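You operate a simulated robot arm through the tools that you are given. There is no shell and no other tool.

The job below is to be done with a simulated two-armed robot. You get a single attempt, and the scene is never put back.

## Task
Wipe up the spill on the service table with the blue cloth and put it back.

It is judged by the outcome, as a careful person would: the job done as asked, and still so three seconds after it is handed in. It fails if anything else is knocked over, pushed out of place, dropped, spilled or broken. Flat cloth is picked up by pressing the open fingertips on it (5 to 10 N) and closing them slowly along it; thin cloth reads only 2 to 8 mm in the jaws.

## Robot
Two 7-joint arms with two-finger parallel grippers on one trunk, on a base that drives. Base frame: it is fixed to the floor where the robot stands at the start and does not move with it; the origin is under the middle of the robot, x ahead of it, y to its left, z up. Lengths are in mm, angles in rad, forces in N, time in s.
The left shoulder is at the start at [60, 147, 543], the right one opposite. With the tool pointing down near the work surface each hand reaches from about 100 to 640 mm from the robot's upright axis, wherever it stands, measured 20 degrees to its own side. Payload 3.43 kg a hand.
The tool frame of a hand sits at the grasp point between the pads (the TCP): z along the fingers, y along the line on which they close. The tips reach 30 mm beyond it. The gripper opens to 94 mm. The fingers are 28 mm wide and 10 mm thick; the gripper's body (50 by 96 mm) begins 55 mm behind the TCP.
Orientation is that of the tool frame in the base frame, as a unit quaternion [x, y, z, w]. With the fingers straight down and closing along the base's y, the tool's x points along the base's -x, its y along +y and its z along -z.

## Interface
- The arms move only by the tool arm_command. It takes "left_plan", "right_plan" or both (then of equal length, played together; a hand with none holds still); each is a list of rows, each a list of 3 entries, a list of its own where there are three numbers: the gripper command, from -1 (shut) to 1 (fully open), values between in proportion, then the shift along the tool's x, y, z in mm, then the turn, a rotation vector about the tool's x, y, z in rad. In form: [[jaw, [dx, dy, dz], [ax, ay, az]], ...]. A call has 1 to 20 rows; each row shifts and turns the commanded pose from where the row before left it, along the tool's axes as they then stand. A row lasts 0.2 s, in which the tool goes at most 50 mm and 0.15 rad; a call with a longer step from one row to the next is refused whole, and so is a gripper value outside its range. A pose out of reach is approached as far as the arm can. The call stops where the force on the tool passes 40 N (or 10 N more than at its start, if that is more) or the arm is blocked; 0.2 s more then pass. The fingers move at their own pace (about 72 mm/s each) and stop on an object; they squeeze with about 44 N. The grip force told is the motor's: it shows also when the fingers shut on nothing. Time passes only in rows, and 0.2 s behind the last, so rows that do not move let the fingers close. The reply holds the time, the measured pose of the TCP, the force on the tool along the base axes, the opening and the grip force, in the units named above and with some noise, with the torque about the TCP (base axes, N m) and any sound that the robot's microphone picked up, and new pictures: "show" is both (left out), scene, wrist or none (wrist: the cameras of the hands that moved).
- Cameras (640 x 400 px; columns grow to the right, rows downward): "scene" is now at [60.8, 15.6, 1183.7]; the picture's right is [0.18, -0.98, 0.00], its down [-0.50, -0.09, -0.86] and it looks along [0.85, 0.15, -0.51] (base axes); focal length 253 px, centre (320, 200). "left" rides on the left gripper at [76, -14, -102] in its tool frame; the picture's right is [0.18, 0.98, 0.00], its down [-0.75, 0.14, -0.64] and it looks along [-0.63, 0.12, 0.77] (tool axes); focal length 243 px, centre (320, 200). "right" rides on the right gripper at [76, 14, -103] in its tool frame; the picture's right is [-0.18, 0.98, 0.00], its down [-0.75, -0.14, -0.64] and it looks along [-0.63, -0.12, 0.77] (tool axes); focal length 243 px, centre (320, 200). There is no depth. A picture from a camera that has moved, and an enlarged one, comes with that camera's place and axes in the base frame and with its lens.
- raise_lower(by): slides the trunk up (or, below 0, down) by that many mm; the arms and the scene camera ride with it, the base frame stays. It gives what a move gives, with no picture.
- drive_base(legs): drives the robot by 1 to 6 legs, each [ahead, left, turn to the left] in mm, mm and rad, along the robot's own axes; the way and the turn of a leg run together, so that a leg with both is an arc; at most 1500 mm and 3.142 rad a leg. The arms and the cameras ride along, it lands a little off, and it stops where it bumps. It gives what a move gives, and a new picture of the scene camera.
- head_to(pan, tilt): turns the head with the scene camera to pan (to the left, within 1.501 rad either way) and tilt (down, from -0.506 to 1.204), counted from straight ahead of the robot. It gives what a move gives, and a new picture of the scene camera.
- enlarge(camera, box): a new picture of the part [left, top, right, bottom] of that camera's present view, enlarged. No time passes.
- finish_job(): hands the job in; it is judged then, once.

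Places have to be worked out from the pictures, the camera data and where the tool is seen. Open the grippers and draw the arms clear of the work before you hand the job in, unless the task says otherwise.

The tools are called after ">>>" by a JSON object that holds its "name" and its "arguments". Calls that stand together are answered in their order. arm_command: Moves the arms, as the interface text tells. Its arguments: {"type":"object","properties":{"left_plan":{"type":"array"},"right_plan":{"type":"array"},"show":{"type":"string","enum":["both","scene","wrist","none"]}},"required":[]} The other tools are called the same way: raise_lower (by) slides the trunk up or down; drive_base (legs) drives the base; head_to (pan, tilt) turns the head that bears the scene camera; enlarge (camera, box) takes an enlarged picture of a part of a camera's view; finish_job () hands the job in.

At the start:

```text
time: 0.0
left_ee_pos: [277.2, 141.6, 999.4]
left_tcp_rot: [0.0, 1.0, 0.001, 0.0]
left_force: [-0.6, 0.4, -0.4]
left_wrist_torque: [0.01, 0.01, -0.01]
left_grip_width: 94.0
left_finger_force: 0.0
right_ee_pos: [308.2, -44.2, 999.4]
right_tcp_rot: [0.0, 1.0, 0.002, 0.001]
right_force: [-0.5, 0.4, 0.6]
right_wrist_torque: [-0.02, 0.01, 0.01]
right_grip_width: 94.0
right_finger_force: 0.0
trunk travel left (down, up): [-250.0, 0.0]
robot x, y, heading: [0.7, 2.6, 0.004]
head pan, tilt: [0.18, 0.531]
```

scene: 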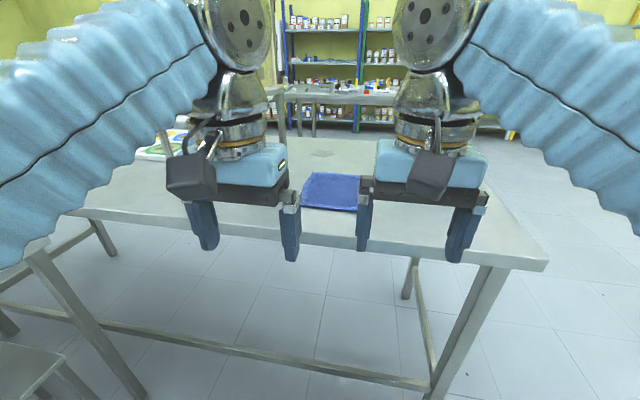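
right: 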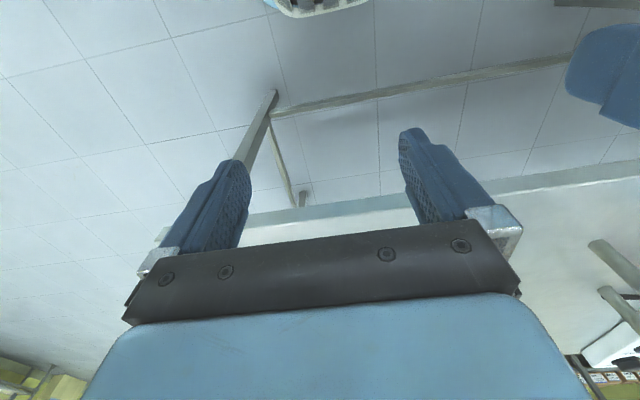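
left: 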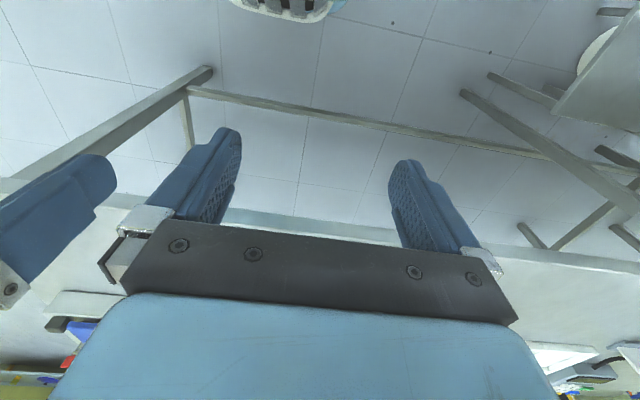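

The scene shows a table ahead with the blue cloth in the middle and something beyond it. I take an enlarged view to find the spill and look around.

>>> {"name": "enlarge", "arguments": {"camera": "scene", "box": [220, 120, 420, 245]}}

>>> {"name": "enlarge", "arguments": {"camera": "scene", "box": [60, 80, 320, 245]}}

```text
3.20 times, centred on (320, 182) of scene
camera zoom: at [60.8, 15.6, 1183.7], right [0.18, -0.98, 0.0], down [-0.5, -0.09, -0.86], along [0.85, 0.15, -0.51], focal length 810 px, centre (320, 256)
```

zoom: 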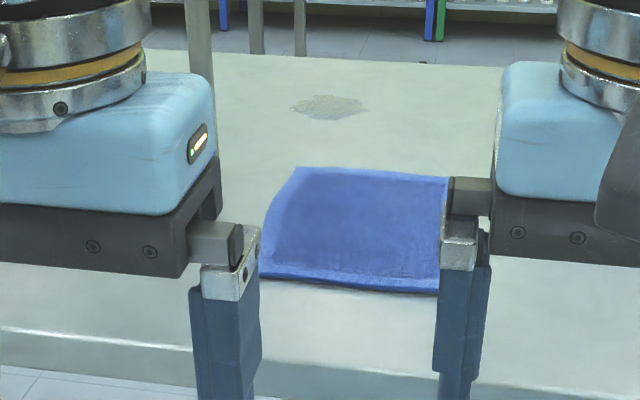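

```text
2.42 times, centred on (190, 162) of scene
camera zoom: at [60.8, 15.6, 1183.7], right [0.18, -0.98, 0.0], down [-0.5, -0.09, -0.86], along [0.85, 0.15, -0.51], focal length 614 px, centre (635, 291)
```

zoom: 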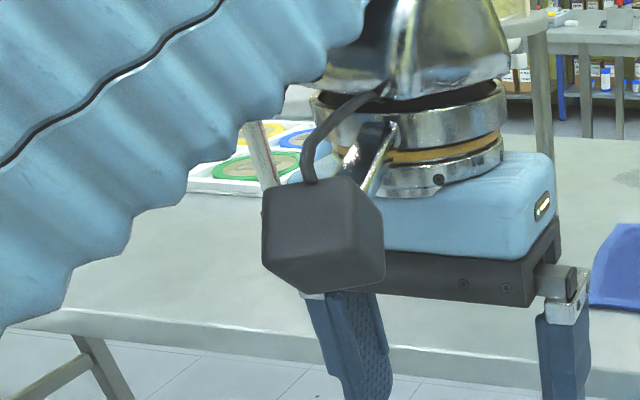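

The spill looks like a greyish puddle beyond the cloth, on the same table. I turn the head to see the rest of the table and the other tables.

>>> {"name": "head_to", "arguments": {"pan": 0.8, "tilt": 0.5}}

>>> {"name": "head_to", "arguments": {"pan": -0.6, "tilt": 0.5}}

```text
time: 1.0
left_ee_pos: [278.4, 142.1, 999.6]
left_tcp_rot: [0.001, 1.0, 0.0, 0.0]
left_force: [0.1, 0.3, -0.3]
left_wrist_torque: [0.0, 0.0, 0.0]
left_grip_width: 93.7
left_finger_force: 0.1
right_ee_pos: [309.1, -43.9, 1000.8]
right_tcp_rot: [0.001, 1.0, 0.001, 0.001]
right_force: [-0.6, 0.2, 0.5]
right_wrist_torque: [-0.02, 0.02, -0.02]
right_grip_width: 94.0
right_finger_force: 0.0
trunk travel left (down, up): [-250.0, 0.0]
robot x, y, heading: [1.4, 0.4, -0.0]
head pan, tilt: [0.799, 0.499]
camera scene: at [35.5, 64.7, 1186.6], right [0.72, -0.7, 0.0], down [-0.33, -0.34, -0.88], along [0.61, 0.63, -0.48], focal length 253 px, centre (320, 200)
```

scene: 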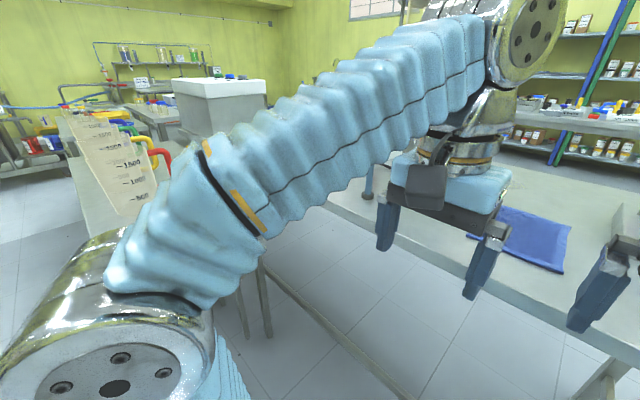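

```text
time: 2.5
left_ee_pos: [277.4, 141.8, 999.9]
left_tcp_rot: [0.001, 1.0, 0.0, 0.0]
left_force: [-0.3, 0.0, 0.0]
left_wrist_torque: [-0.04, 0.0, 0.03]
left_grip_width: 93.8
left_finger_force: 0.2
right_ee_pos: [308.4, -43.8, 999.8]
right_tcp_rot: [0.0, 1.0, 0.001, 0.0]
right_force: [-0.1, 0.3, -0.1]
right_wrist_torque: [0.03, -0.01, 0.01]
right_grip_width: 94.0
right_finger_force: 0.1
trunk travel left (down, up): [-250.0, 0.0]
robot x, y, heading: [-4.5, 1.3, -0.001]
head pan, tilt: [-0.6, 0.499]
camera scene: at [47.1, -51.8, 1186.6], right [-0.56, -0.83, 0.0], down [-0.4, 0.27, -0.88], along [0.72, -0.5, -0.48], focal length 253 px, centre (320, 200)
```

scene: 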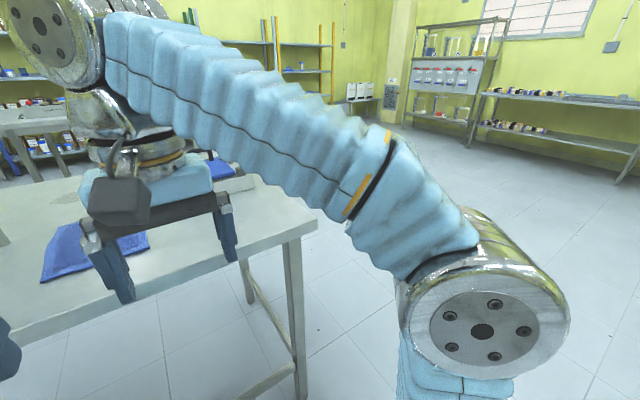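

There is a second bluish object on the right far part of the table. I enlarge it.

>>> {"name": "enlarge", "arguments": {"camera": "scene", "box": [150, 140, 320, 246]}}

>>> {"name": "enlarge", "arguments": {"camera": "scene", "box": [0, 160, 240, 310]}}

```text
3.76 times, centred on (235, 193) of scene
camera zoom: at [47.1, -51.8, 1186.6], right [-0.56, -0.83, 0.0], down [-0.4, 0.27, -0.88], along [0.72, -0.5, -0.48], focal length 954 px, centre (640, 226)
```

zoom: 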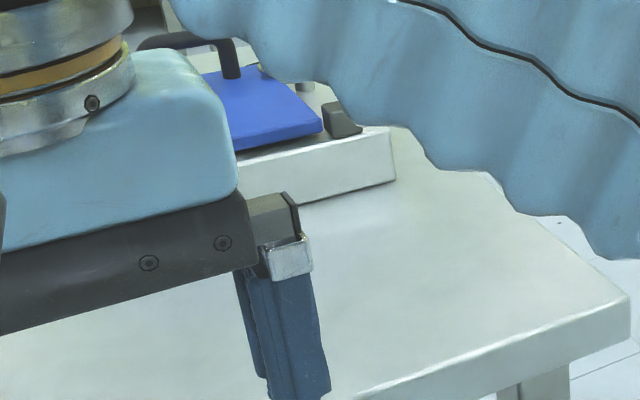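

```text
2.67 times, centred on (120, 235) of scene
camera zoom: at [47.1, -51.8, 1186.6], right [-0.56, -0.83, 0.0], down [-0.4, 0.27, -0.88], along [0.72, -0.5, -0.48], focal length 675 px, centre (853, 107)
```

zoom: 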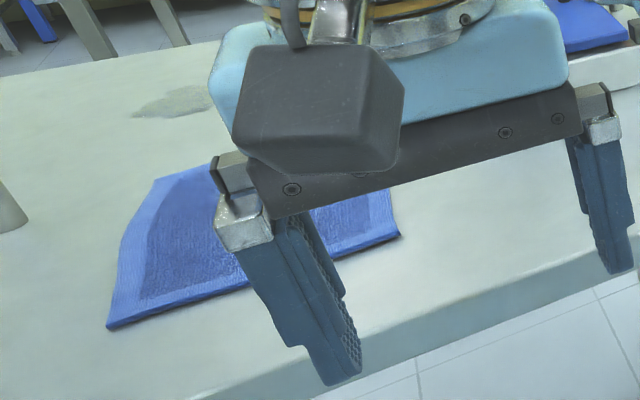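

The table carries the cloth, the spill, a device with a handle on the right, and something post-like on the left. I spread both arms outward, high up, so that the head camera sees the table freely.

>>> {"name": "arm_command", "arguments": {"left_plan": [[1, [0, 40, 0], [0, 0, 0]], [1, [0, 40, 0], [0, 0, 0]], [1, [0, 40, 0], [0, 0, 0]], [1, [0, 40, 0], [0, 0, 0]], [1, [0, 40, 0], [0, 0, 0]]], "right_plan": [[1, [0, -40, 0], [0, 0, 0]], [1, [0, -40, 0], [0, 0, 0]], [1, [0, -40, 0], [0, 0, 0]], [1, [0, -40, 0], [0, 0, 0]], [1, [0, -40, 0], [0, 0, 0]]], "show": "both"}}

>>> {"name": "head_to", "arguments": {"pan": 0.0, "tilt": 0.6}}

```text
time: 3.7
left_ee_pos: [278.0, 342.6, 999.9]
left_tcp_rot: [0.0, 1.0, 0.0, 0.0]
left_force: [-0.4, -0.2, 0.7]
left_wrist_torque: [0.01, -0.03, -0.03]
left_grip_width: 93.9
left_finger_force: 0.0
right_ee_pos: [306.2, -245.1, 997.7]
right_tcp_rot: [0.001, 1.0, 0.001, 0.001]
right_force: [-0.3, -1.0, 0.3]
right_wrist_torque: [0.0, -0.02, -0.01]
right_grip_width: 93.9
right_finger_force: 0.1
trunk travel left (down, up): [-250.0, 0.0]
robot x, y, heading: [3.6, 0.2, -0.002]
head pan, tilt: [-0.6, 0.499]
camera scene: at [47.0, -52.1, 1186.6], right [-0.56, -0.83, 0.0], down [-0.4, 0.27, -0.88], along [0.72, -0.5, -0.48], focal length 253 px, centre (320, 200)
camera right: at [231.2, -230.5, 1101.1], right [0.18, 0.98, 0.0], down [0.75, -0.14, 0.64], along [0.63, -0.12, -0.77], focal length 243 px, centre (320, 200)
camera left: at [202.4, 328.3, 1103.6], right [-0.18, 0.98, 0.0], down [0.75, 0.14, 0.64], along [0.63, 0.12, -0.77], focal length 243 px, centre (320, 200)
```

scene: 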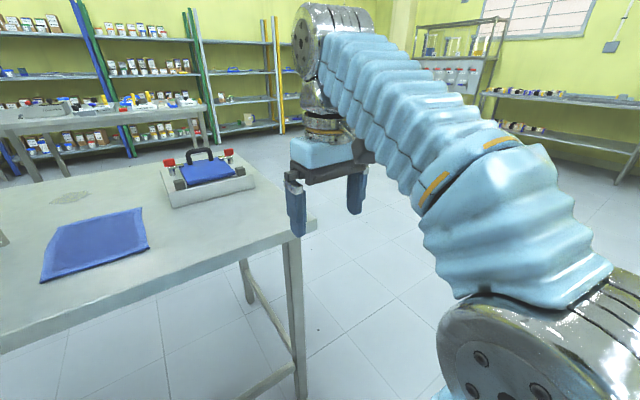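
right: 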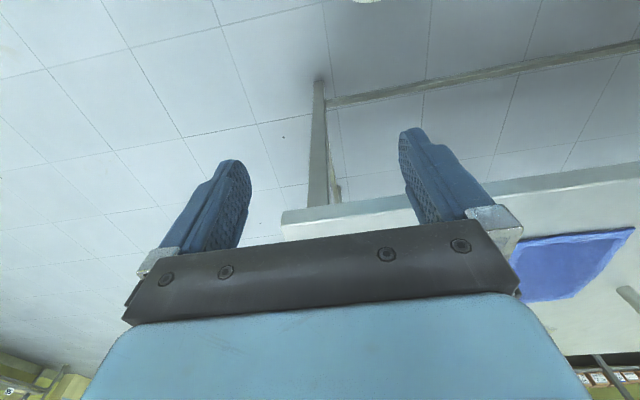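
left: 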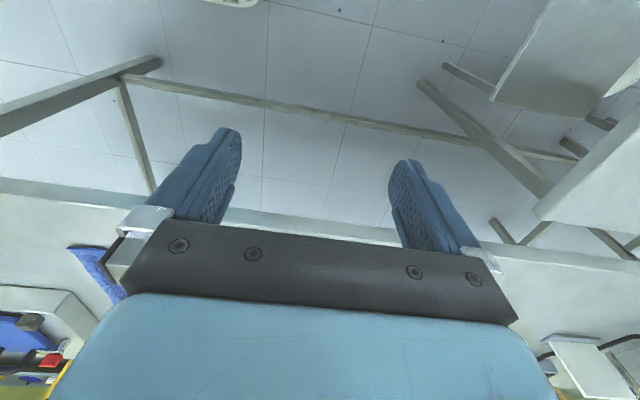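

```text
time: 4.7
left_ee_pos: [278.2, 341.9, 1000.5]
left_tcp_rot: [0.0, 1.0, 0.0, 0.0]
left_force: [0.1, 0.4, -0.2]
left_wrist_torque: [0.01, 0.03, -0.01]
left_grip_width: 93.8
left_finger_force: 0.1
right_ee_pos: [306.6, -245.2, 998.2]
right_tcp_rot: [0.0, 1.0, 0.0, 0.001]
right_force: [1.2, 0.2, 0.2]
right_wrist_torque: [0.02, 0.01, 0.0]
right_grip_width: 93.9
right_finger_force: 0.1
trunk travel left (down, up): [-250.0, 0.0]
robot x, y, heading: [-1.2, 2.4, -0.002]
head pan, tilt: [0.0, 0.6]
camera scene: at [60.4, -0.5, 1177.5], right [0.0, -1.0, 0.0], down [-0.56, 0.0, -0.83], along [0.83, 0.0, -0.56], focal length 253 px, centre (320, 200)
```

scene: 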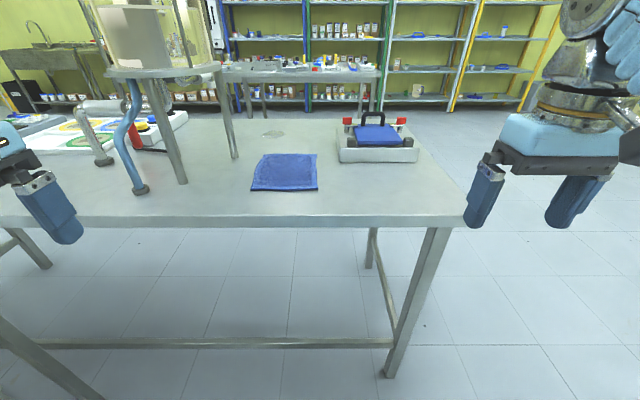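

The arms are clear of the view now. I judge the table top to be near z ≈ 860 and its near edge near x ≈ 450. I enlarge several parts to measure the cloth, the spill and the stand on the left more exactly.

>>> {"name": "enlarge", "arguments": {"camera": "scene", "box": [200, 100, 360, 200]}}

>>> {"name": "enlarge", "arguments": {"camera": "scene", "box": [60, 60, 300, 210]}}

>>> {"name": "enlarge", "arguments": {"camera": "right", "box": [480, 150, 640, 350]}}

>>> {"name": "enlarge", "arguments": {"camera": "scene", "box": [320, 90, 500, 240]}}

```text
4.00 times, centred on (280, 150) of scene
camera zoom: at [60.4, -0.5, 1177.5], right [0.0, -1.0, 0.0], down [-0.56, 0.0, -0.83], along [0.83, 0.0, -0.56], focal length 1013 px, centre (480, 400)
```

zoom: 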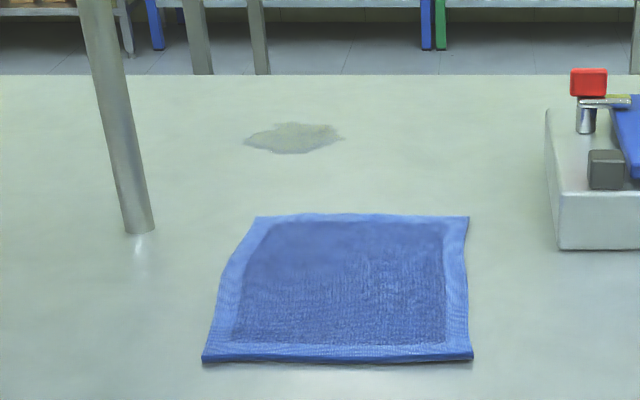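

```text
2.67 times, centred on (180, 135) of scene
camera zoom: at [60.4, -0.5, 1177.5], right [0.0, -1.0, 0.0], down [-0.56, 0.0, -0.83], along [0.83, 0.0, -0.56], focal length 675 px, centre (693, 373)
```

zoom: 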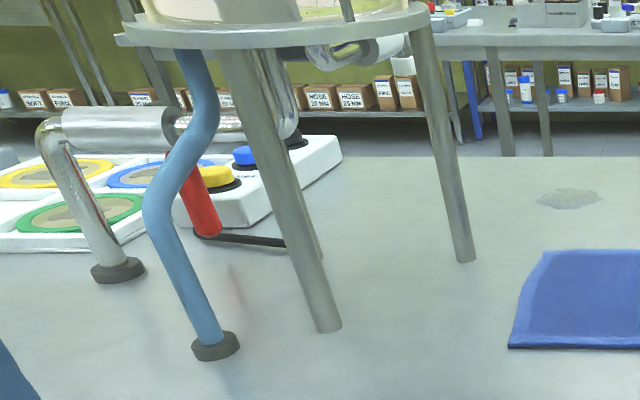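

```text
2.00 times, centred on (560, 250) of right
camera zoom: at [231.5, -229.7, 1101.1], right [0.18, 0.98, 0.0], down [0.75, -0.14, 0.64], along [0.63, -0.12, -0.77], focal length 485 px, centre (-160, 100)
```

zoom: 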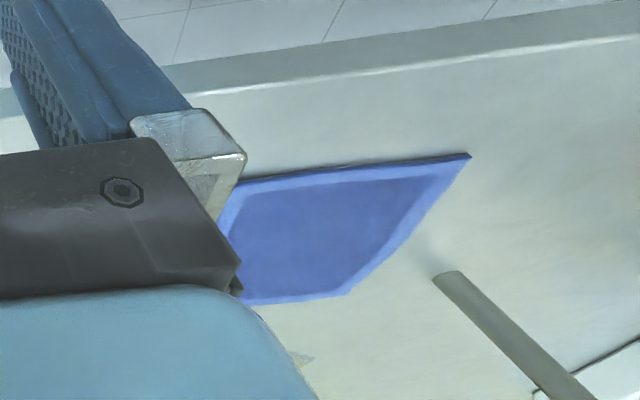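

```text
2.67 times, centred on (410, 165) of scene
camera zoom: at [60.4, -0.5, 1177.5], right [0.0, -1.0, 0.0], down [-0.56, 0.0, -0.83], along [0.83, 0.0, -0.56], focal length 675 px, centre (80, 293)
```

zoom: 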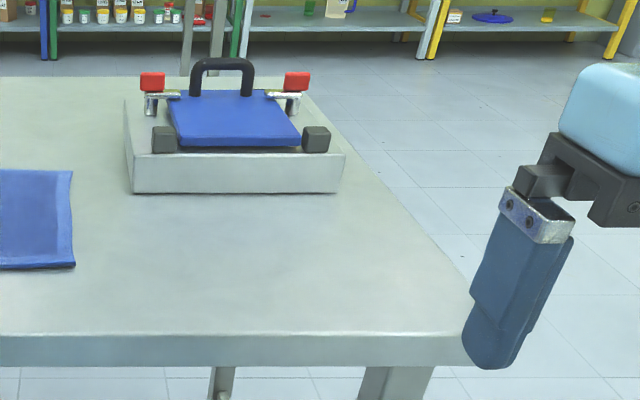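

The cloth lies at about x 560–762, y 5–165 on a top at z ≈ 863; the spill is centred near (937, 166); a three-legged stand begins at about y 226, and a device sits at y below −54. I look down to see how close the robot's base can come to the table.

>>> {"name": "head_to", "arguments": {"pan": 0.0, "tilt": 1.2}}

```text
time: 5.7
left_ee_pos: [277.9, 341.3, 1001.0]
left_tcp_rot: [-0.001, 1.0, 0.0, 0.001]
left_force: [-1.0, -0.3, 0.5]
left_wrist_torque: [-0.01, 0.0, 0.03]
left_grip_width: 94.0
left_finger_force: 0.0
right_ee_pos: [306.7, -245.8, 998.7]
right_tcp_rot: [0.0, 1.0, 0.001, 0.001]
right_force: [-0.5, 0.2, -0.2]
right_wrist_torque: [0.02, -0.02, 0.02]
right_grip_width: 93.9
right_finger_force: 0.2
trunk travel left (down, up): [-250.0, 0.0]
robot x, y, heading: [5.3, -1.7, -0.0]
head pan, tilt: [0.0, 1.201]
camera scene: at [28.0, -0.5, 1132.9], right [0.0, -1.0, 0.0], down [-0.93, 0.0, -0.36], along [0.36, 0.0, -0.93], focal length 253 px, centre (320, 200)
```

scene: 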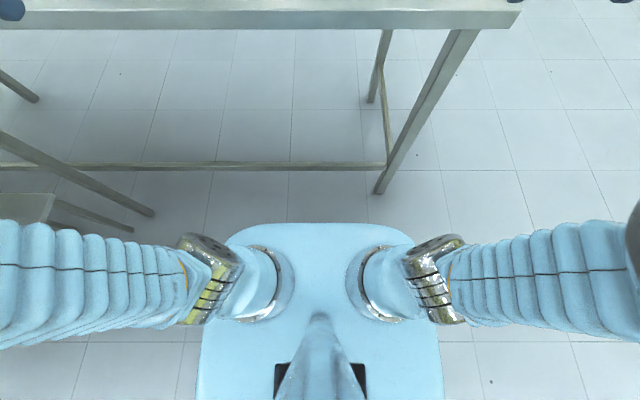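

The robot's front seems to reach about 190–300 mm ahead of its axis, and the table legs stand near x ≈ 510, so I can come about 150 mm nearer. First I draw the left arm back, clear of the stand, and look to the left side.

>>> {"name": "arm_command", "arguments": {"left_plan": [[1, [40, 0, 0], [0, 0, 0]], [1, [40, -20, 0], [0, 0, 0]], [1, [20, -20, 0], [0, 0, 0]]], "show": "none"}}

>>> {"name": "head_to", "arguments": {"pan": 1.2, "tilt": 0.7}}

>>> {"name": "head_to", "arguments": {"pan": -1.3, "tilt": 0.5}}

```text
time: 6.5
left_ee_pos: [211.7, 303.3, 990.6]
left_tcp_rot: [0.0, 1.0, 0.001, 0.0]
left_force: [-0.3, 0.3, 0.0]
left_wrist_torque: [0.01, 0.0, -0.03]
left_grip_width: 94.0
left_finger_force: 0.0
left hand out of reach, approached as far as the arm can: row 2, 3
right_ee_pos: [306.8, -245.6, 998.1]
right_tcp_rot: [0.0, 1.0, 0.001, 0.001]
right_force: [-0.2, 0.3, 0.1]
right_wrist_torque: [0.01, -0.01, 0.02]
right_grip_width: 93.9
right_finger_force: 0.0
trunk travel left (down, up): [-250.0, 0.0]
robot x, y, heading: [-2.6, 0.1, 0.001]
head pan, tilt: [0.0, 1.201]
```

```text
time: 7.9
left_ee_pos: [212.3, 304.6, 991.5]
left_tcp_rot: [0.0, 1.0, 0.0, 0.0]
left_force: [-0.3, -0.6, -0.1]
left_wrist_torque: [0.0, 0.01, -0.01]
left_grip_width: 93.7
left_finger_force: 0.0
right_ee_pos: [308.3, -245.0, 997.4]
right_tcp_rot: [0.0, 1.0, 0.001, 0.001]
right_force: [-0.1, 0.2, -0.6]
right_wrist_torque: [-0.04, 0.0, -0.01]
right_grip_width: 94.1
right_finger_force: 0.1
trunk travel left (down, up): [-250.0, 0.0]
robot x, y, heading: [3.7, -3.5, -0.001]
head pan, tilt: [1.201, 0.7]
camera scene: at [2.7, 78.7, 1168.8], right [0.93, -0.36, 0.0], down [-0.23, -0.6, -0.76], along [0.28, 0.71, -0.64], focal length 253 px, centre (320, 200)
```

scene: 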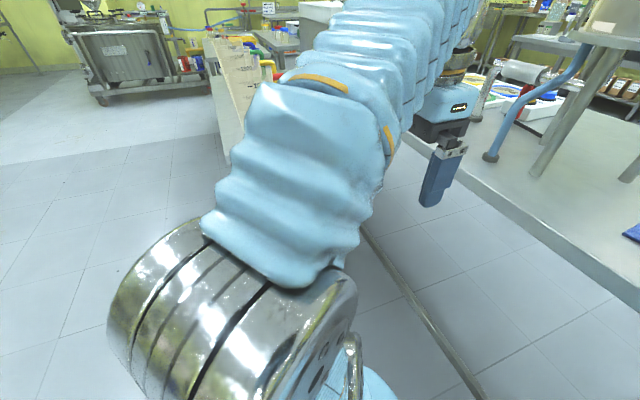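

```text
time: 10.2
left_ee_pos: [212.5, 303.7, 991.0]
left_tcp_rot: [0.0, 1.0, 0.0, 0.0]
left_force: [-0.2, -0.4, 0.6]
left_wrist_torque: [-0.01, 0.01, 0.02]
left_grip_width: 94.1
left_finger_force: 0.0
right_ee_pos: [308.6, -244.9, 998.3]
right_tcp_rot: [0.0, 1.0, 0.001, 0.001]
right_force: [0.4, 0.0, 0.4]
right_wrist_torque: [-0.01, -0.01, -0.01]
right_grip_width: 93.9
right_finger_force: 0.0
trunk travel left (down, up): [-250.0, 0.0]
robot x, y, heading: [-2.5, 0.9, 0.001]
head pan, tilt: [-1.3, 0.499]
camera scene: at [-3.7, -88.2, 1186.6], right [-0.96, -0.27, 0.0], down [-0.13, 0.46, -0.88], along [0.23, -0.85, -0.48], focal length 253 px, centre (320, 200)
```

scene: 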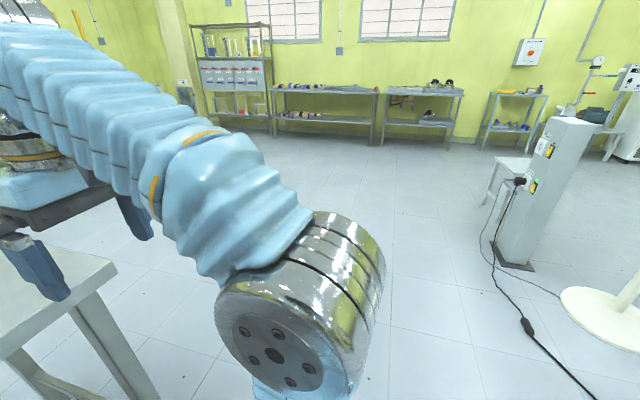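

The right side floor is free (only a pillar with a cable far behind at x ≈ −800). I now drive ahead 150 mm towards the table.

>>> {"name": "drive_base", "arguments": {"legs": [[150, 0, 0]]}}

>>> {"name": "head_to", "arguments": {"pan": 0.0, "tilt": 0.7}}

```text
time: 11.6
left_ee_pos: [362.3, 304.4, 990.1]
left_tcp_rot: [0.0, 1.0, 0.0, 0.001]
left_force: [0.3, -0.1, -0.4]
left_wrist_torque: [0.01, 0.01, -0.03]
left_grip_width: 93.9
left_finger_force: 0.0
right_ee_pos: [457.4, -244.3, 999.0]
right_tcp_rot: [0.0, 1.0, 0.001, 0.001]
right_force: [0.0, -0.1, 0.6]
right_wrist_torque: [-0.03, -0.04, -0.01]
right_grip_width: 94.3
right_finger_force: 0.1
trunk travel left (down, up): [-250.0, 0.0]
robot x, y, heading: [149.4, 2.4, -0.002]
head pan, tilt: [-1.3, 0.499]
camera scene: at [146.8, -88.1, 1186.6], right [-0.96, -0.27, 0.0], down [-0.13, 0.46, -0.88], along [0.24, -0.85, -0.48], focal length 253 px, centre (320, 200)
```

scene: 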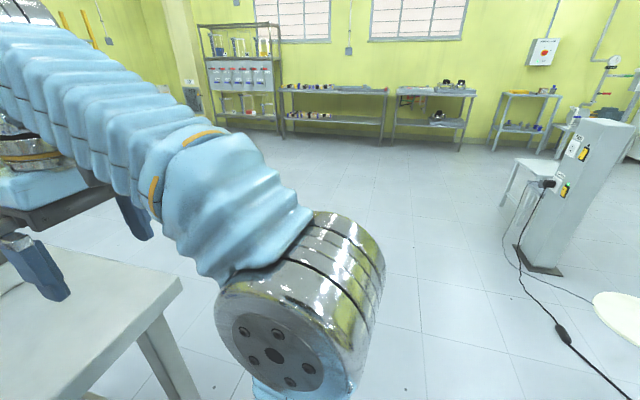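

```text
time: 13.1
left_ee_pos: [362.3, 303.8, 991.5]
left_tcp_rot: [-0.002, 1.0, 0.0, 0.001]
left_force: [0.8, -0.9, -0.9]
left_wrist_torque: [0.03, 0.0, 0.02]
left_grip_width: 94.2
left_finger_force: 0.1
right_ee_pos: [458.2, -244.2, 997.7]
right_tcp_rot: [-0.001, 1.0, 0.001, 0.001]
right_force: [0.0, -0.5, -0.7]
right_wrist_torque: [0.02, 0.01, 0.0]
right_grip_width: 94.2
right_finger_force: 0.1
trunk travel left (down, up): [-250.0, 0.0]
robot x, y, heading: [153.4, -3.2, 0.001]
head pan, tilt: [0.0, 0.7]
camera scene: at [207.6, -0.4, 1168.9], right [0.0, -1.0, 0.0], down [-0.64, 0.0, -0.77], along [0.77, 0.0, -0.64], focal length 253 px, centre (320, 200)
```

scene: 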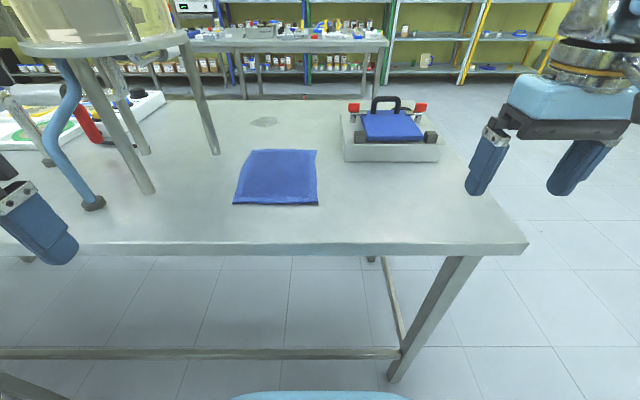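

The table is nearer now. I enlarge the cloth and spill to refine positions.

>>> {"name": "enlarge", "arguments": {"camera": "scene", "box": [200, 105, 360, 215]}}

>>> {"name": "enlarge", "arguments": {"camera": "scene", "box": [200, 20, 400, 130]}}

>>> {"name": "enlarge", "arguments": {"camera": "scene", "box": [300, 210, 540, 400]}}

```text
3.64 times, centred on (280, 160) of scene
camera zoom: at [207.6, -0.4, 1168.9], right [0.0, -1.0, 0.0], down [-0.64, 0.0, -0.77], along [0.77, 0.0, -0.64], focal length 921 px, centre (466, 346)
```

zoom: 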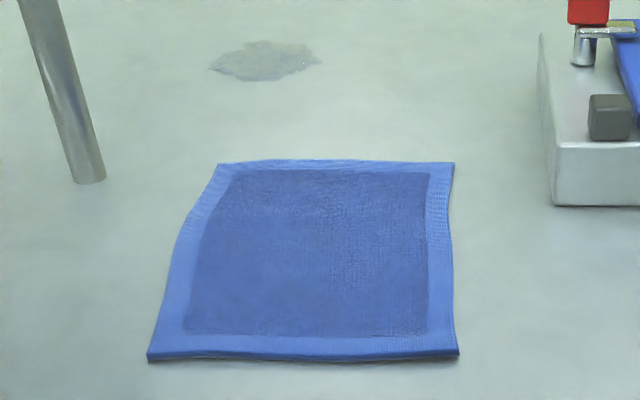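

```text
3.20 times, centred on (300, 75) of scene
camera zoom: at [207.6, -0.4, 1168.9], right [0.0, -1.0, 0.0], down [-0.64, 0.0, -0.77], along [0.77, 0.0, -0.64], focal length 810 px, centre (384, 600)
```

zoom: 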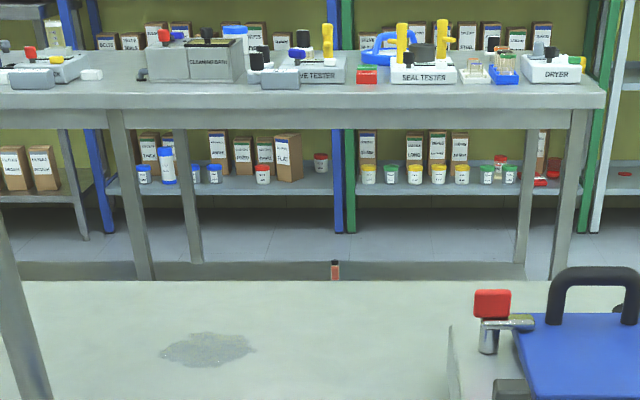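

```text
2.11 times, centred on (420, 305) of scene
camera zoom: at [207.6, -0.4, 1168.9], right [0.0, -1.0, 0.0], down [-0.64, 0.0, -0.77], along [0.77, 0.0, -0.64], focal length 533 px, centre (110, -21)
```

zoom: 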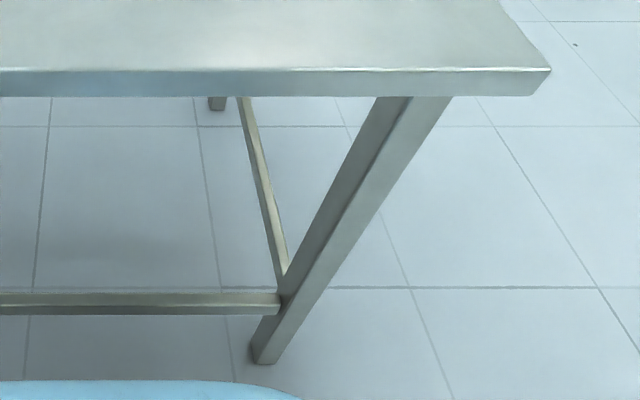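

Estimates agree: table top z ≈ 861, cloth x 561–764, y 4–164, spill x 895–980, y 118–211, far table edge x ≈ 1122. There is a small red/black item just behind the far edge; I enlarge it.

>>> {"name": "enlarge", "arguments": {"camera": "scene", "box": [280, 85, 340, 120]}}

>>> {"name": "enlarge", "arguments": {"camera": "scene", "box": [330, 85, 450, 170]}}

```text
10.67 times, centred on (310, 102) of scene
camera zoom: at [207.6, -0.4, 1168.9], right [0.0, -1.0, 0.0], down [-0.64, 0.0, -0.77], along [0.77, 0.0, -0.64], focal length 2702 px, centre (427, 1240)
```

zoom: 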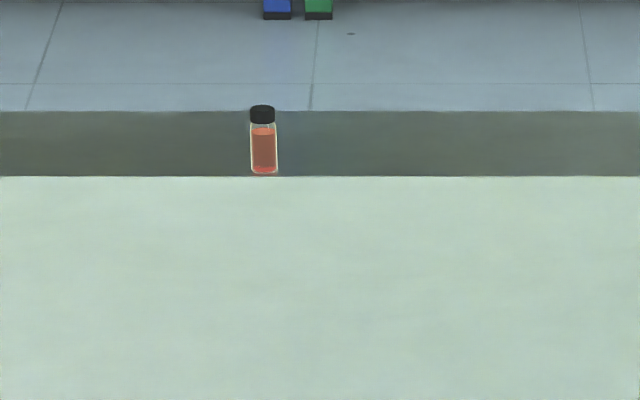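

```text
4.71 times, centred on (390, 128) of scene
camera zoom: at [207.6, -0.4, 1168.9], right [0.0, -1.0, 0.0], down [-0.64, 0.0, -0.77], along [0.77, 0.0, -0.64], focal length 1192 px, centre (-9, 541)
```

zoom: 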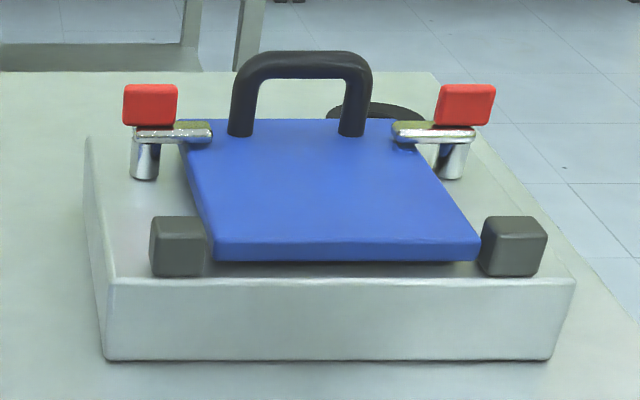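

The vial stands far behind, on the back table's lower shelf, so it is no obstacle. I move the right hand, high up, to above the near part of the cloth at about (600, 84).

>>> {"name": "arm_command", "arguments": {"right_plan": [[1, [-17.75, 41, 0], [0, 0, 0]], [1, [-17.75, 41, 0], [0, 0, 0]], [1, [-17.75, 41, 0], [0, 0, 0]], [1, [-17.75, 41, 0], [0, 0, 0]], [1, [-17.75, 41, 0], [0, 0, 0]], [1, [-17.75, 41, 0], [0, 0, 0]], [1, [-17.75, 41, 0], [0, 0, 0]], [1, [-17.75, 41, 0], [0, 0, 0]]], "show": "both"}}

```text
time: 14.8
left_ee_pos: [362.3, 303.9, 990.1]
left_tcp_rot: [-0.001, 1.0, 0.0, 0.001]
left_force: [-0.6, 0.7, 0.2]
left_wrist_torque: [-0.01, -0.03, 0.01]
left_grip_width: 94.1
left_finger_force: 0.1
right_ee_pos: [526.9, -80.6, 998.7]
right_tcp_rot: [0.0, 1.0, 0.002, 0.004]
right_force: [-0.3, -0.7, -0.2]
right_wrist_torque: [0.0, 0.01, -0.01]
right_grip_width: 94.2
right_finger_force: 0.0
right hand out of reach, approached as far as the arm can: row 4, 5, 6, 7, 8
trunk travel left (down, up): [-250.0, 0.0]
robot x, y, heading: [152.1, 0.0, 0.001]
head pan, tilt: [0.0, 0.7]
camera scene: at [207.5, -0.4, 1168.9], right [0.0, -1.0, 0.0], down [-0.64, 0.0, -0.76], along [0.76, 0.0, -0.64], focal length 253 px, centre (320, 200)
camera right: at [450.8, -66.0, 1101.0], right [0.18, 0.98, 0.01], down [0.75, -0.14, 0.65], along [0.64, -0.12, -0.76], focal length 243 px, centre (320, 200)
```

scene: 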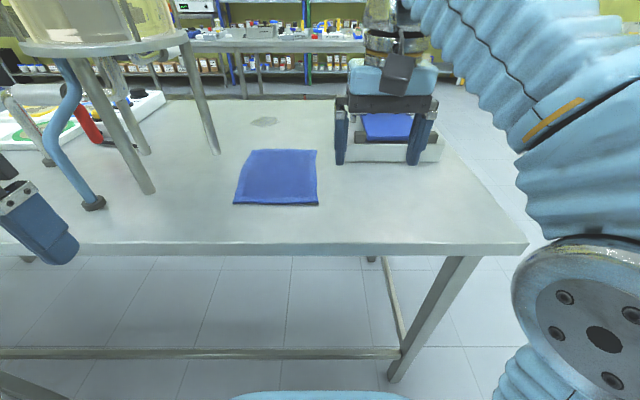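
right: 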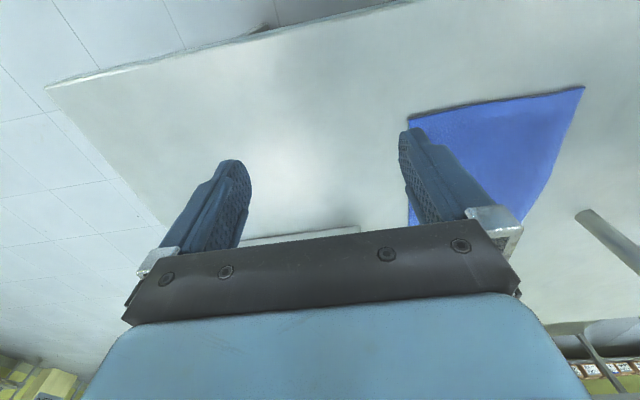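

At this height the arm is at its reach limit (it got to (527, −81)). Lower is within reach, so I first step down a bit and see where the commanded pose leads.

>>> {"name": "arm_command", "arguments": {"right_plan": [[1, [0, 0, 20], [0, 0, 0]], [1, [0, 0, 20], [0, 0, 0]]], "show": "none"}}

```text
time: 15.4
left_ee_pos: [361.5, 304.4, 990.3]
left_tcp_rot: [-0.001, 1.0, -0.001, -0.001]
left_force: [-0.8, 1.0, 0.0]
left_wrist_torque: [-0.02, -0.02, 0.03]
left_grip_width: 94.1
left_finger_force: 0.1
right_ee_pos: [527.1, -81.0, 959.1]
right_tcp_rot: [-0.001, 1.0, 0.001, 0.0]
right_force: [0.6, 0.4, -1.2]
right_wrist_torque: [0.01, -0.02, -0.02]
right_grip_width: 93.9
right_finger_force: 0.1
trunk travel left (down, up): [-250.0, 0.0]
robot x, y, heading: [150.0, -2.3, 0.005]
head pan, tilt: [0.0, 0.7]
```

The command follows the measured pose. I now go diagonally towards (600, 84) while descending slightly to z ≈ 934.

>>> {"name": "arm_command", "arguments": {"right_plan": [[1, [-14.6, 33, 5], [0, 0, 0]], [1, [-14.6, 33, 5], [0, 0, 0]], [1, [-14.6, 33, 5], [0, 0, 0]], [1, [-14.6, 33, 5], [0, 0, 0]], [1, [-14.6, 33, 5], [0, 0, 0]]], "show": "both"}}

```text
time: 16.6
left_ee_pos: [362.1, 302.7, 991.2]
left_tcp_rot: [0.0, 1.0, 0.0, 0.001]
left_force: [-0.3, 0.1, 0.5]
left_wrist_torque: [0.0, 0.0, 0.03]
left_grip_width: 94.0
left_finger_force: 0.2
right_ee_pos: [595.2, 73.2, 936.5]
right_tcp_rot: [-0.001, 1.0, 0.002, 0.001]
right_force: [0.1, 0.1, 0.0]
right_wrist_torque: [0.02, 0.0, 0.03]
right_grip_width: 94.0
right_finger_force: 0.1
right hand out of reach, approached as far as the arm can: row 5
trunk travel left (down, up): [-250.0, 0.0]
robot x, y, heading: [148.2, -0.1, -0.003]
head pan, tilt: [0.0, 0.7]
camera scene: at [207.2, -0.9, 1168.9], right [0.0, -1.0, 0.0], down [-0.64, 0.0, -0.77], along [0.77, 0.0, -0.64], focal length 253 px, centre (320, 200)
camera right: at [519.6, 88.9, 1040.3], right [0.18, 0.98, 0.0], down [0.75, -0.14, 0.64], along [0.63, -0.12, -0.77], focal length 243 px, centre (320, 200)
```

scene: 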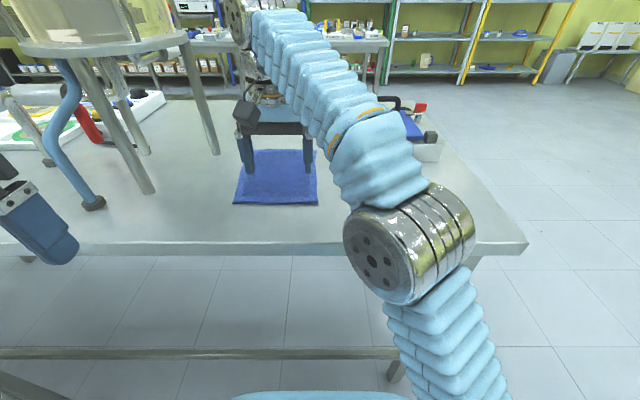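
right: 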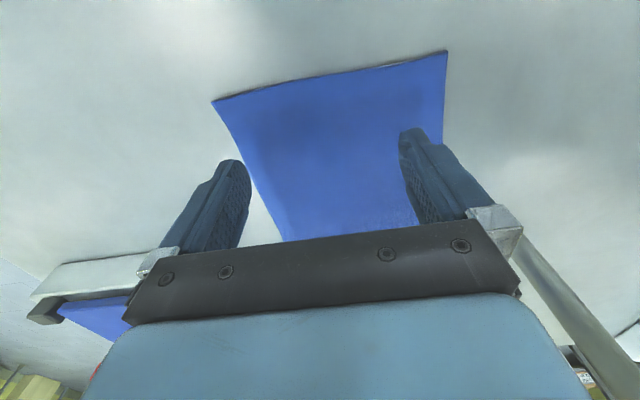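

The arm is nearly stretched and reaches across; the elbow is near the table edge. I move the hand to the right, then shift the base left by 110 mm so that the hand comes over the cloth with the arm more bent.

>>> {"name": "arm_command", "arguments": {"right_plan": [[1, [5, -37, -5], [0, 0, 0]], [1, [5, -37, -5], [0, 0, 0]], [1, [5, -37, 0], [0, 0, 0]]], "show": "none"}}

>>> {"name": "drive_base", "arguments": {"legs": [[0, 110, 0]]}}

```text
time: 17.4
left_ee_pos: [362.3, 304.3, 991.2]
left_tcp_rot: [0.0, 1.0, 0.001, 0.001]
left_force: [-0.9, 0.0, -0.4]
left_wrist_torque: [-0.01, 0.06, -0.01]
left_grip_width: 93.9
left_finger_force: 0.1
right_ee_pos: [581.4, -37.1, 945.3]
right_tcp_rot: [0.0, 1.0, 0.002, 0.001]
right_force: [0.3, 0.2, 0.4]
right_wrist_torque: [-0.02, 0.04, 0.01]
right_grip_width: 93.7
right_finger_force: 0.1
trunk travel left (down, up): [-250.0, 0.0]
robot x, y, heading: [153.7, 1.2, -0.001]
head pan, tilt: [0.0, 0.7]
```

```text
time: 18.6
left_ee_pos: [362.8, 414.5, 989.6]
left_tcp_rot: [0.0, 1.0, 0.0, 0.0]
left_force: [-0.2, 0.6, -0.1]
left_wrist_torque: [0.01, 0.01, 0.01]
left_grip_width: 94.0
left_finger_force: 0.1
right_ee_pos: [581.3, 72.8, 946.5]
right_tcp_rot: [0.0, 1.0, 0.001, 0.0]
right_force: [0.1, -0.1, 0.7]
right_wrist_torque: [0.0, -0.01, 0.02]
right_grip_width: 93.9
right_finger_force: 0.1
trunk travel left (down, up): [-250.0, 0.0]
robot x, y, heading: [149.5, 111.1, -0.002]
head pan, tilt: [0.0, 0.7]
camera scene: at [207.6, 109.6, 1168.8], right [0.0, -1.0, 0.0], down [-0.64, 0.0, -0.76], along [0.76, 0.0, -0.64], focal length 253 px, centre (320, 200)
```

scene: 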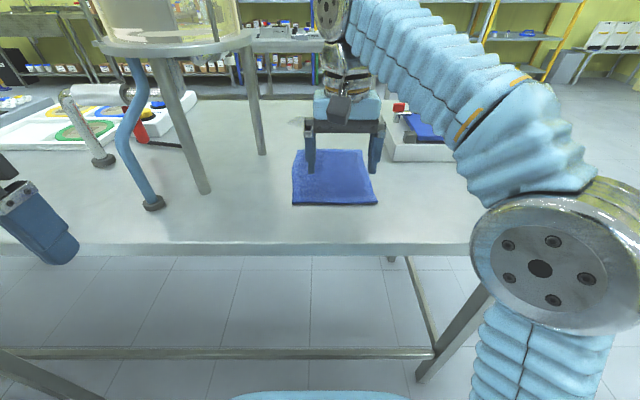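

The hand is now at (581, 73, 946) with the arm bent more comfortably. I move to (600, 84), set the opening to about 56 mm and descend to just above the cloth.

>>> {"name": "arm_command", "arguments": {"right_plan": [[0.6, [-10, 6, 10], [0, 0, 0]], [0.2, [-9, 5, 15], [0, 0, 0]], [0.2, [0, 0, 12], [0, 0, 0]], [0.2, [0, 0, 0], [0, 0, 0]]], "show": "both"}}

```text
time: 19.6
left_ee_pos: [362.2, 414.5, 991.7]
left_tcp_rot: [0.0, 1.0, 0.0, 0.0]
left_force: [0.0, -0.3, -0.4]
left_wrist_torque: [0.01, 0.0, -0.03]
left_grip_width: 94.1
left_finger_force: 0.0
right_ee_pos: [601.9, 83.3, 910.5]
right_tcp_rot: [0.0, 1.0, 0.001, 0.001]
right_force: [-0.1, -0.6, 0.0]
right_wrist_torque: [0.01, -0.01, 0.0]
right_grip_width: 56.4
right_finger_force: 0.0
trunk travel left (down, up): [-250.0, 0.0]
robot x, y, heading: [150.6, 109.1, 0.0]
head pan, tilt: [0.0, 0.7]
camera scene: at [207.6, 109.8, 1168.9], right [0.0, -1.0, 0.0], down [-0.64, 0.0, -0.76], along [0.76, 0.0, -0.64], focal length 253 px, centre (320, 200)
camera right: at [525.1, 98.7, 1013.1], right [0.18, 0.98, 0.0], down [0.75, -0.14, 0.64], along [0.63, -0.12, -0.77], focal length 243 px, centre (320, 200)
```

scene: 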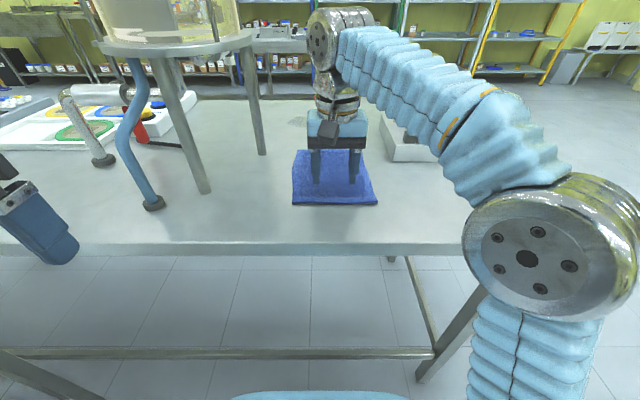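
right: 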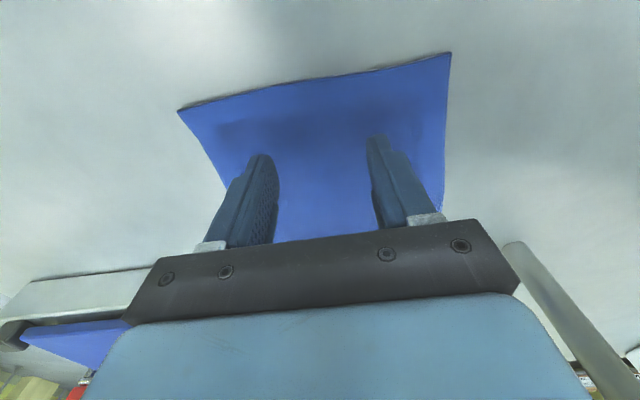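

The fingertips are above the cloth, about 15 mm up. I descend in small steps to feel contact.

>>> {"name": "arm_command", "arguments": {"right_plan": [[0.2, [0, 0, 5], [0, 0, 0]], [0.2, [0, 0, 4], [0, 0, 0]], [0.2, [0, 0, 0], [0, 0, 0]]], "show": "none"}}

>>> {"name": "arm_command", "arguments": {"right_plan": [[0.2, [0, 0, 3], [0, 0, 0]], [0.2, [0, 0, 0], [0, 0, 0]]], "show": "none"}}

>>> {"name": "arm_command", "arguments": {"right_plan": [[0.2, [0, 0, 2], [0, 0, 0]], [0.2, [0, 0, 0], [0, 0, 0]]], "show": "none"}}

```text
time: 20.4
left_ee_pos: [362.6, 414.0, 991.1]
left_tcp_rot: [0.001, 1.0, 0.0, 0.001]
left_force: [-1.1, -0.5, -1.0]
left_wrist_torque: [0.0, 0.05, 0.04]
left_grip_width: 94.3
left_finger_force: 0.1
right_ee_pos: [600.3, 83.9, 901.1]
right_tcp_rot: [0.0, 1.0, 0.002, 0.001]
right_force: [0.1, -0.1, 0.3]
right_wrist_torque: [0.0, 0.04, 0.0]
right_grip_width: 56.4
right_finger_force: 0.1
trunk travel left (down, up): [-250.0, 0.0]
robot x, y, heading: [152.5, 109.3, -0.001]
head pan, tilt: [0.0, 0.7]
```

```text
time: 21.0
left_ee_pos: [362.5, 414.5, 991.0]
left_tcp_rot: [-0.001, 1.0, 0.0, 0.0]
left_force: [-0.9, -0.2, 0.6]
left_wrist_torque: [-0.02, 0.0, 0.0]
left_grip_width: 94.0
left_finger_force: 0.0
right_ee_pos: [601.0, 83.8, 898.3]
right_tcp_rot: [0.0, 1.0, 0.001, 0.001]
right_force: [-0.5, 0.4, -0.3]
right_wrist_torque: [-0.02, 0.01, 0.0]
right_grip_width: 56.2
right_finger_force: 0.0
trunk travel left (down, up): [-250.0, 0.0]
robot x, y, heading: [150.2, 110.4, -0.001]
head pan, tilt: [0.0, 0.7]
```

```text
time: 21.6
left_ee_pos: [361.7, 414.2, 991.5]
left_tcp_rot: [0.0, 1.0, 0.0, -0.001]
left_force: [0.0, 0.2, 0.6]
left_wrist_torque: [-0.03, -0.02, 0.01]
left_grip_width: 94.3
left_finger_force: 0.0
right_ee_pos: [599.8, 82.5, 896.0]
right_tcp_rot: [-0.001, 1.0, 0.001, 0.0]
right_force: [-0.4, -0.7, 0.3]
right_wrist_torque: [0.0, -0.01, 0.0]
right_grip_width: 56.3
right_finger_force: 0.0
trunk travel left (down, up): [-250.0, 0.0]
robot x, y, heading: [150.6, 109.2, 0.002]
head pan, tilt: [0.0, 0.7]
```

Still no contact at TCP z ≈ 896 (tips ≈ 866). I go on down in 2 mm steps.

>>> {"name": "arm_command", "arguments": {"right_plan": [[0.2, [0, 0, 2], [0, 0, 0]], [0.2, [0, 0, 0], [0, 0, 0]]], "show": "none"}}

>>> {"name": "arm_command", "arguments": {"right_plan": [[0.2, [0, 0, 2], [0, 0, 0]], [0.2, [0, 0, 0], [0, 0, 0]]], "show": "none"}}

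>>> {"name": "arm_command", "arguments": {"right_plan": [[0.2, [0, 0, 1], [0, 0, 0]], [0.2, [0, 0, 0], [0, 0, 0]]], "show": "none"}}

```text
time: 22.2
left_ee_pos: [361.5, 415.1, 990.6]
left_tcp_rot: [0.0, 1.0, 0.0, 0.0]
left_force: [0.1, -0.2, -0.2]
left_wrist_torque: [0.01, 0.0, 0.01]
left_grip_width: 94.1
left_finger_force: 0.1
right_ee_pos: [600.4, 83.5, 895.0]
right_tcp_rot: [0.0, 1.0, 0.001, 0.001]
right_force: [1.0, 0.5, 2.4]
right_wrist_torque: [-0.01, -0.02, -0.01]
right_grip_width: 56.1
right_finger_force: 0.0
trunk travel left (down, up): [-250.0, 0.0]
robot x, y, heading: [152.7, 110.6, -0.0]
head pan, tilt: [0.0, 0.7]
```

```text
time: 22.8
left_ee_pos: [361.7, 413.6, 990.2]
left_tcp_rot: [0.0, 1.0, 0.0, 0.001]
left_force: [-0.4, -1.0, -0.3]
left_wrist_torque: [0.0, 0.0, -0.02]
left_grip_width: 94.1
left_finger_force: 0.1
right_ee_pos: [600.7, 84.1, 892.9]
right_tcp_rot: [0.0, 1.0, 0.001, 0.001]
right_force: [2.5, 0.6, 16.4]
right_wrist_torque: [-0.12, -0.07, 0.01]
right_grip_width: 56.2
right_finger_force: 0.1
trunk travel left (down, up): [-250.0, 0.0]
robot x, y, heading: [149.3, 110.4, 0.002]
head pan, tilt: [0.0, 0.7]
```

```text
time: 23.4
left_ee_pos: [361.0, 414.8, 991.6]
left_tcp_rot: [0.0, 1.0, 0.001, 0.002]
left_force: [-0.9, -0.1, 0.1]
left_wrist_torque: [-0.01, 0.04, 0.02]
left_grip_width: 93.9
left_finger_force: 0.2
right_ee_pos: [599.8, 83.6, 892.5]
right_tcp_rot: [0.0, 1.0, 0.002, 0.002]
right_force: [6.5, -0.9, 34.9]
right_wrist_torque: [-0.41, -0.14, 0.09]
right_grip_width: 56.3
right_finger_force: 0.1
trunk travel left (down, up): [-250.0, 0.0]
robot x, y, heading: [154.6, 111.3, 0.001]
head pan, tilt: [0.0, 0.7]
```

Contact: the table surface is felt at tips z ≈ 864 and the press is now 35 N, too much. I back off by 1.5 mm to get into 5–10 N.

>>> {"name": "arm_command", "arguments": {"right_plan": [[0.2, [0, 0, -1.5], [0, 0, 0]], [0.2, [0, 0, 0], [0, 0, 0]]], "show": "none"}}

```text
time: 24.0
left_ee_pos: [361.2, 414.1, 990.1]
left_tcp_rot: [0.0, 1.0, -0.001, 0.001]
left_force: [-0.5, -0.7, 0.3]
left_wrist_torque: [-0.02, -0.01, 0.02]
left_grip_width: 94.0
left_finger_force: 0.1
right_ee_pos: [599.5, 84.4, 892.6]
right_tcp_rot: [0.0, 1.0, 0.001, 0.001]
right_force: [4.8, -1.0, 27.4]
right_wrist_torque: [-0.28, -0.11, 0.05]
right_grip_width: 56.4
right_finger_force: 0.1
trunk travel left (down, up): [-250.0, 0.0]
robot x, y, heading: [148.8, 108.9, 0.003]
head pan, tilt: [0.0, 0.7]
```

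>>> {"name": "arm_command", "arguments": {"right_plan": [[0.2, [0, 0, -1], [0, 0, 0]], [0.2, [0, 0, 0], [0, 0, 0]]], "show": "none"}}

```text
time: 24.6
left_ee_pos: [360.7, 414.3, 991.1]
left_tcp_rot: [0.001, 1.0, 0.0, 0.001]
left_force: [0.1, -0.2, 0.9]
left_wrist_torque: [0.0, 0.02, -0.01]
left_grip_width: 93.8
left_finger_force: 0.1
right_ee_pos: [600.3, 85.2, 892.9]
right_tcp_rot: [0.0, 1.0, 0.0, 0.001]
right_force: [2.9, -0.9, 16.8]
right_wrist_torque: [-0.15, -0.08, -0.01]
right_grip_width: 56.2
right_finger_force: 0.1
trunk travel left (down, up): [-250.0, 0.0]
robot x, y, heading: [152.3, 112.2, -0.002]
head pan, tilt: [0.0, 0.7]
```

The press is 16.8 N now; another 0.7 mm back should give about 9 N.

>>> {"name": "arm_command", "arguments": {"right_plan": [[0.2, [0, 0, -0.7], [0, 0, 0]], [0.2, [0, 0, 0], [0, 0, 0]]], "show": "none"}}

```text
time: 25.2
left_ee_pos: [361.9, 415.2, 992.1]
left_tcp_rot: [0.0, 1.0, 0.0, 0.001]
left_force: [0.0, 1.2, -0.2]
left_wrist_torque: [-0.01, 0.01, 0.0]
left_grip_width: 93.9
left_finger_force: 0.1
right_ee_pos: [600.9, 83.1, 892.1]
right_tcp_rot: [0.0, 1.0, 0.0, -0.001]
right_force: [-0.8, -0.4, 6.8]
right_wrist_torque: [-0.03, 0.06, 0.01]
right_grip_width: 56.3
right_finger_force: 0.0
trunk travel left (down, up): [-250.0, 0.0]
robot x, y, heading: [149.4, 110.2, -0.001]
head pan, tilt: [0.0, 0.7]
```

The press is 6.8 N, in the wanted range. I now close the fingers slowly along the cloth, partly, and look.

>>> {"name": "arm_command", "arguments": {"right_plan": [[0.12, [0, 0, 0], [0, 0, 0]], [0.04, [0, 0, 0], [0, 0, 0]], [-0.04, [0, 0, 0], [0, 0, 0]], [-0.12, [0, 0, 0], [0, 0, 0]], [-0.2, [0, 0, 0], [0, 0, 0]], [-0.28, [0, 0, 0], [0, 0, 0]]], "show": "wrist"}}

```text
time: 26.6
left_ee_pos: [361.4, 413.0, 991.8]
left_tcp_rot: [0.0, 1.0, 0.0, 0.0]
left_force: [0.8, 0.4, -0.1]
left_wrist_torque: [0.0, 0.0, -0.01]
left_grip_width: 94.0
left_finger_force: 0.1
right_ee_pos: [600.2, 85.0, 893.4]
right_tcp_rot: [-0.001, 1.0, 0.001, 0.0]
right_force: [-0.1, -0.1, 3.6]
right_wrist_torque: [0.02, 0.0, -0.01]
right_grip_width: 33.8
right_finger_force: 0.1
trunk travel left (down, up): [-250.0, 0.0]
robot x, y, heading: [151.6, 106.5, -0.002]
head pan, tilt: [0.0, 0.7]
camera right: at [524.5, 98.8, 996.9], right [0.18, 0.98, 0.0], down [0.75, -0.14, 0.64], along [0.63, -0.12, -0.77], focal length 243 px, centre (320, 200)
```

right: 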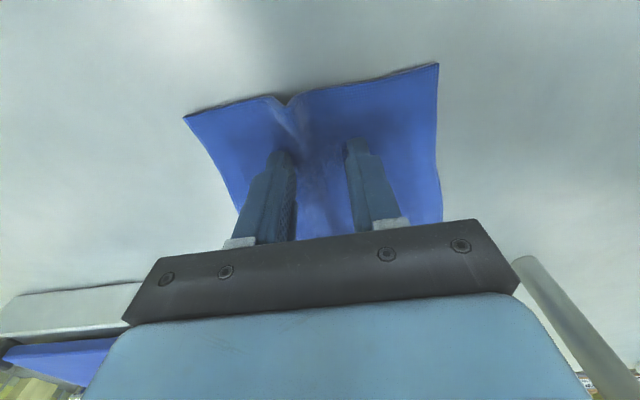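

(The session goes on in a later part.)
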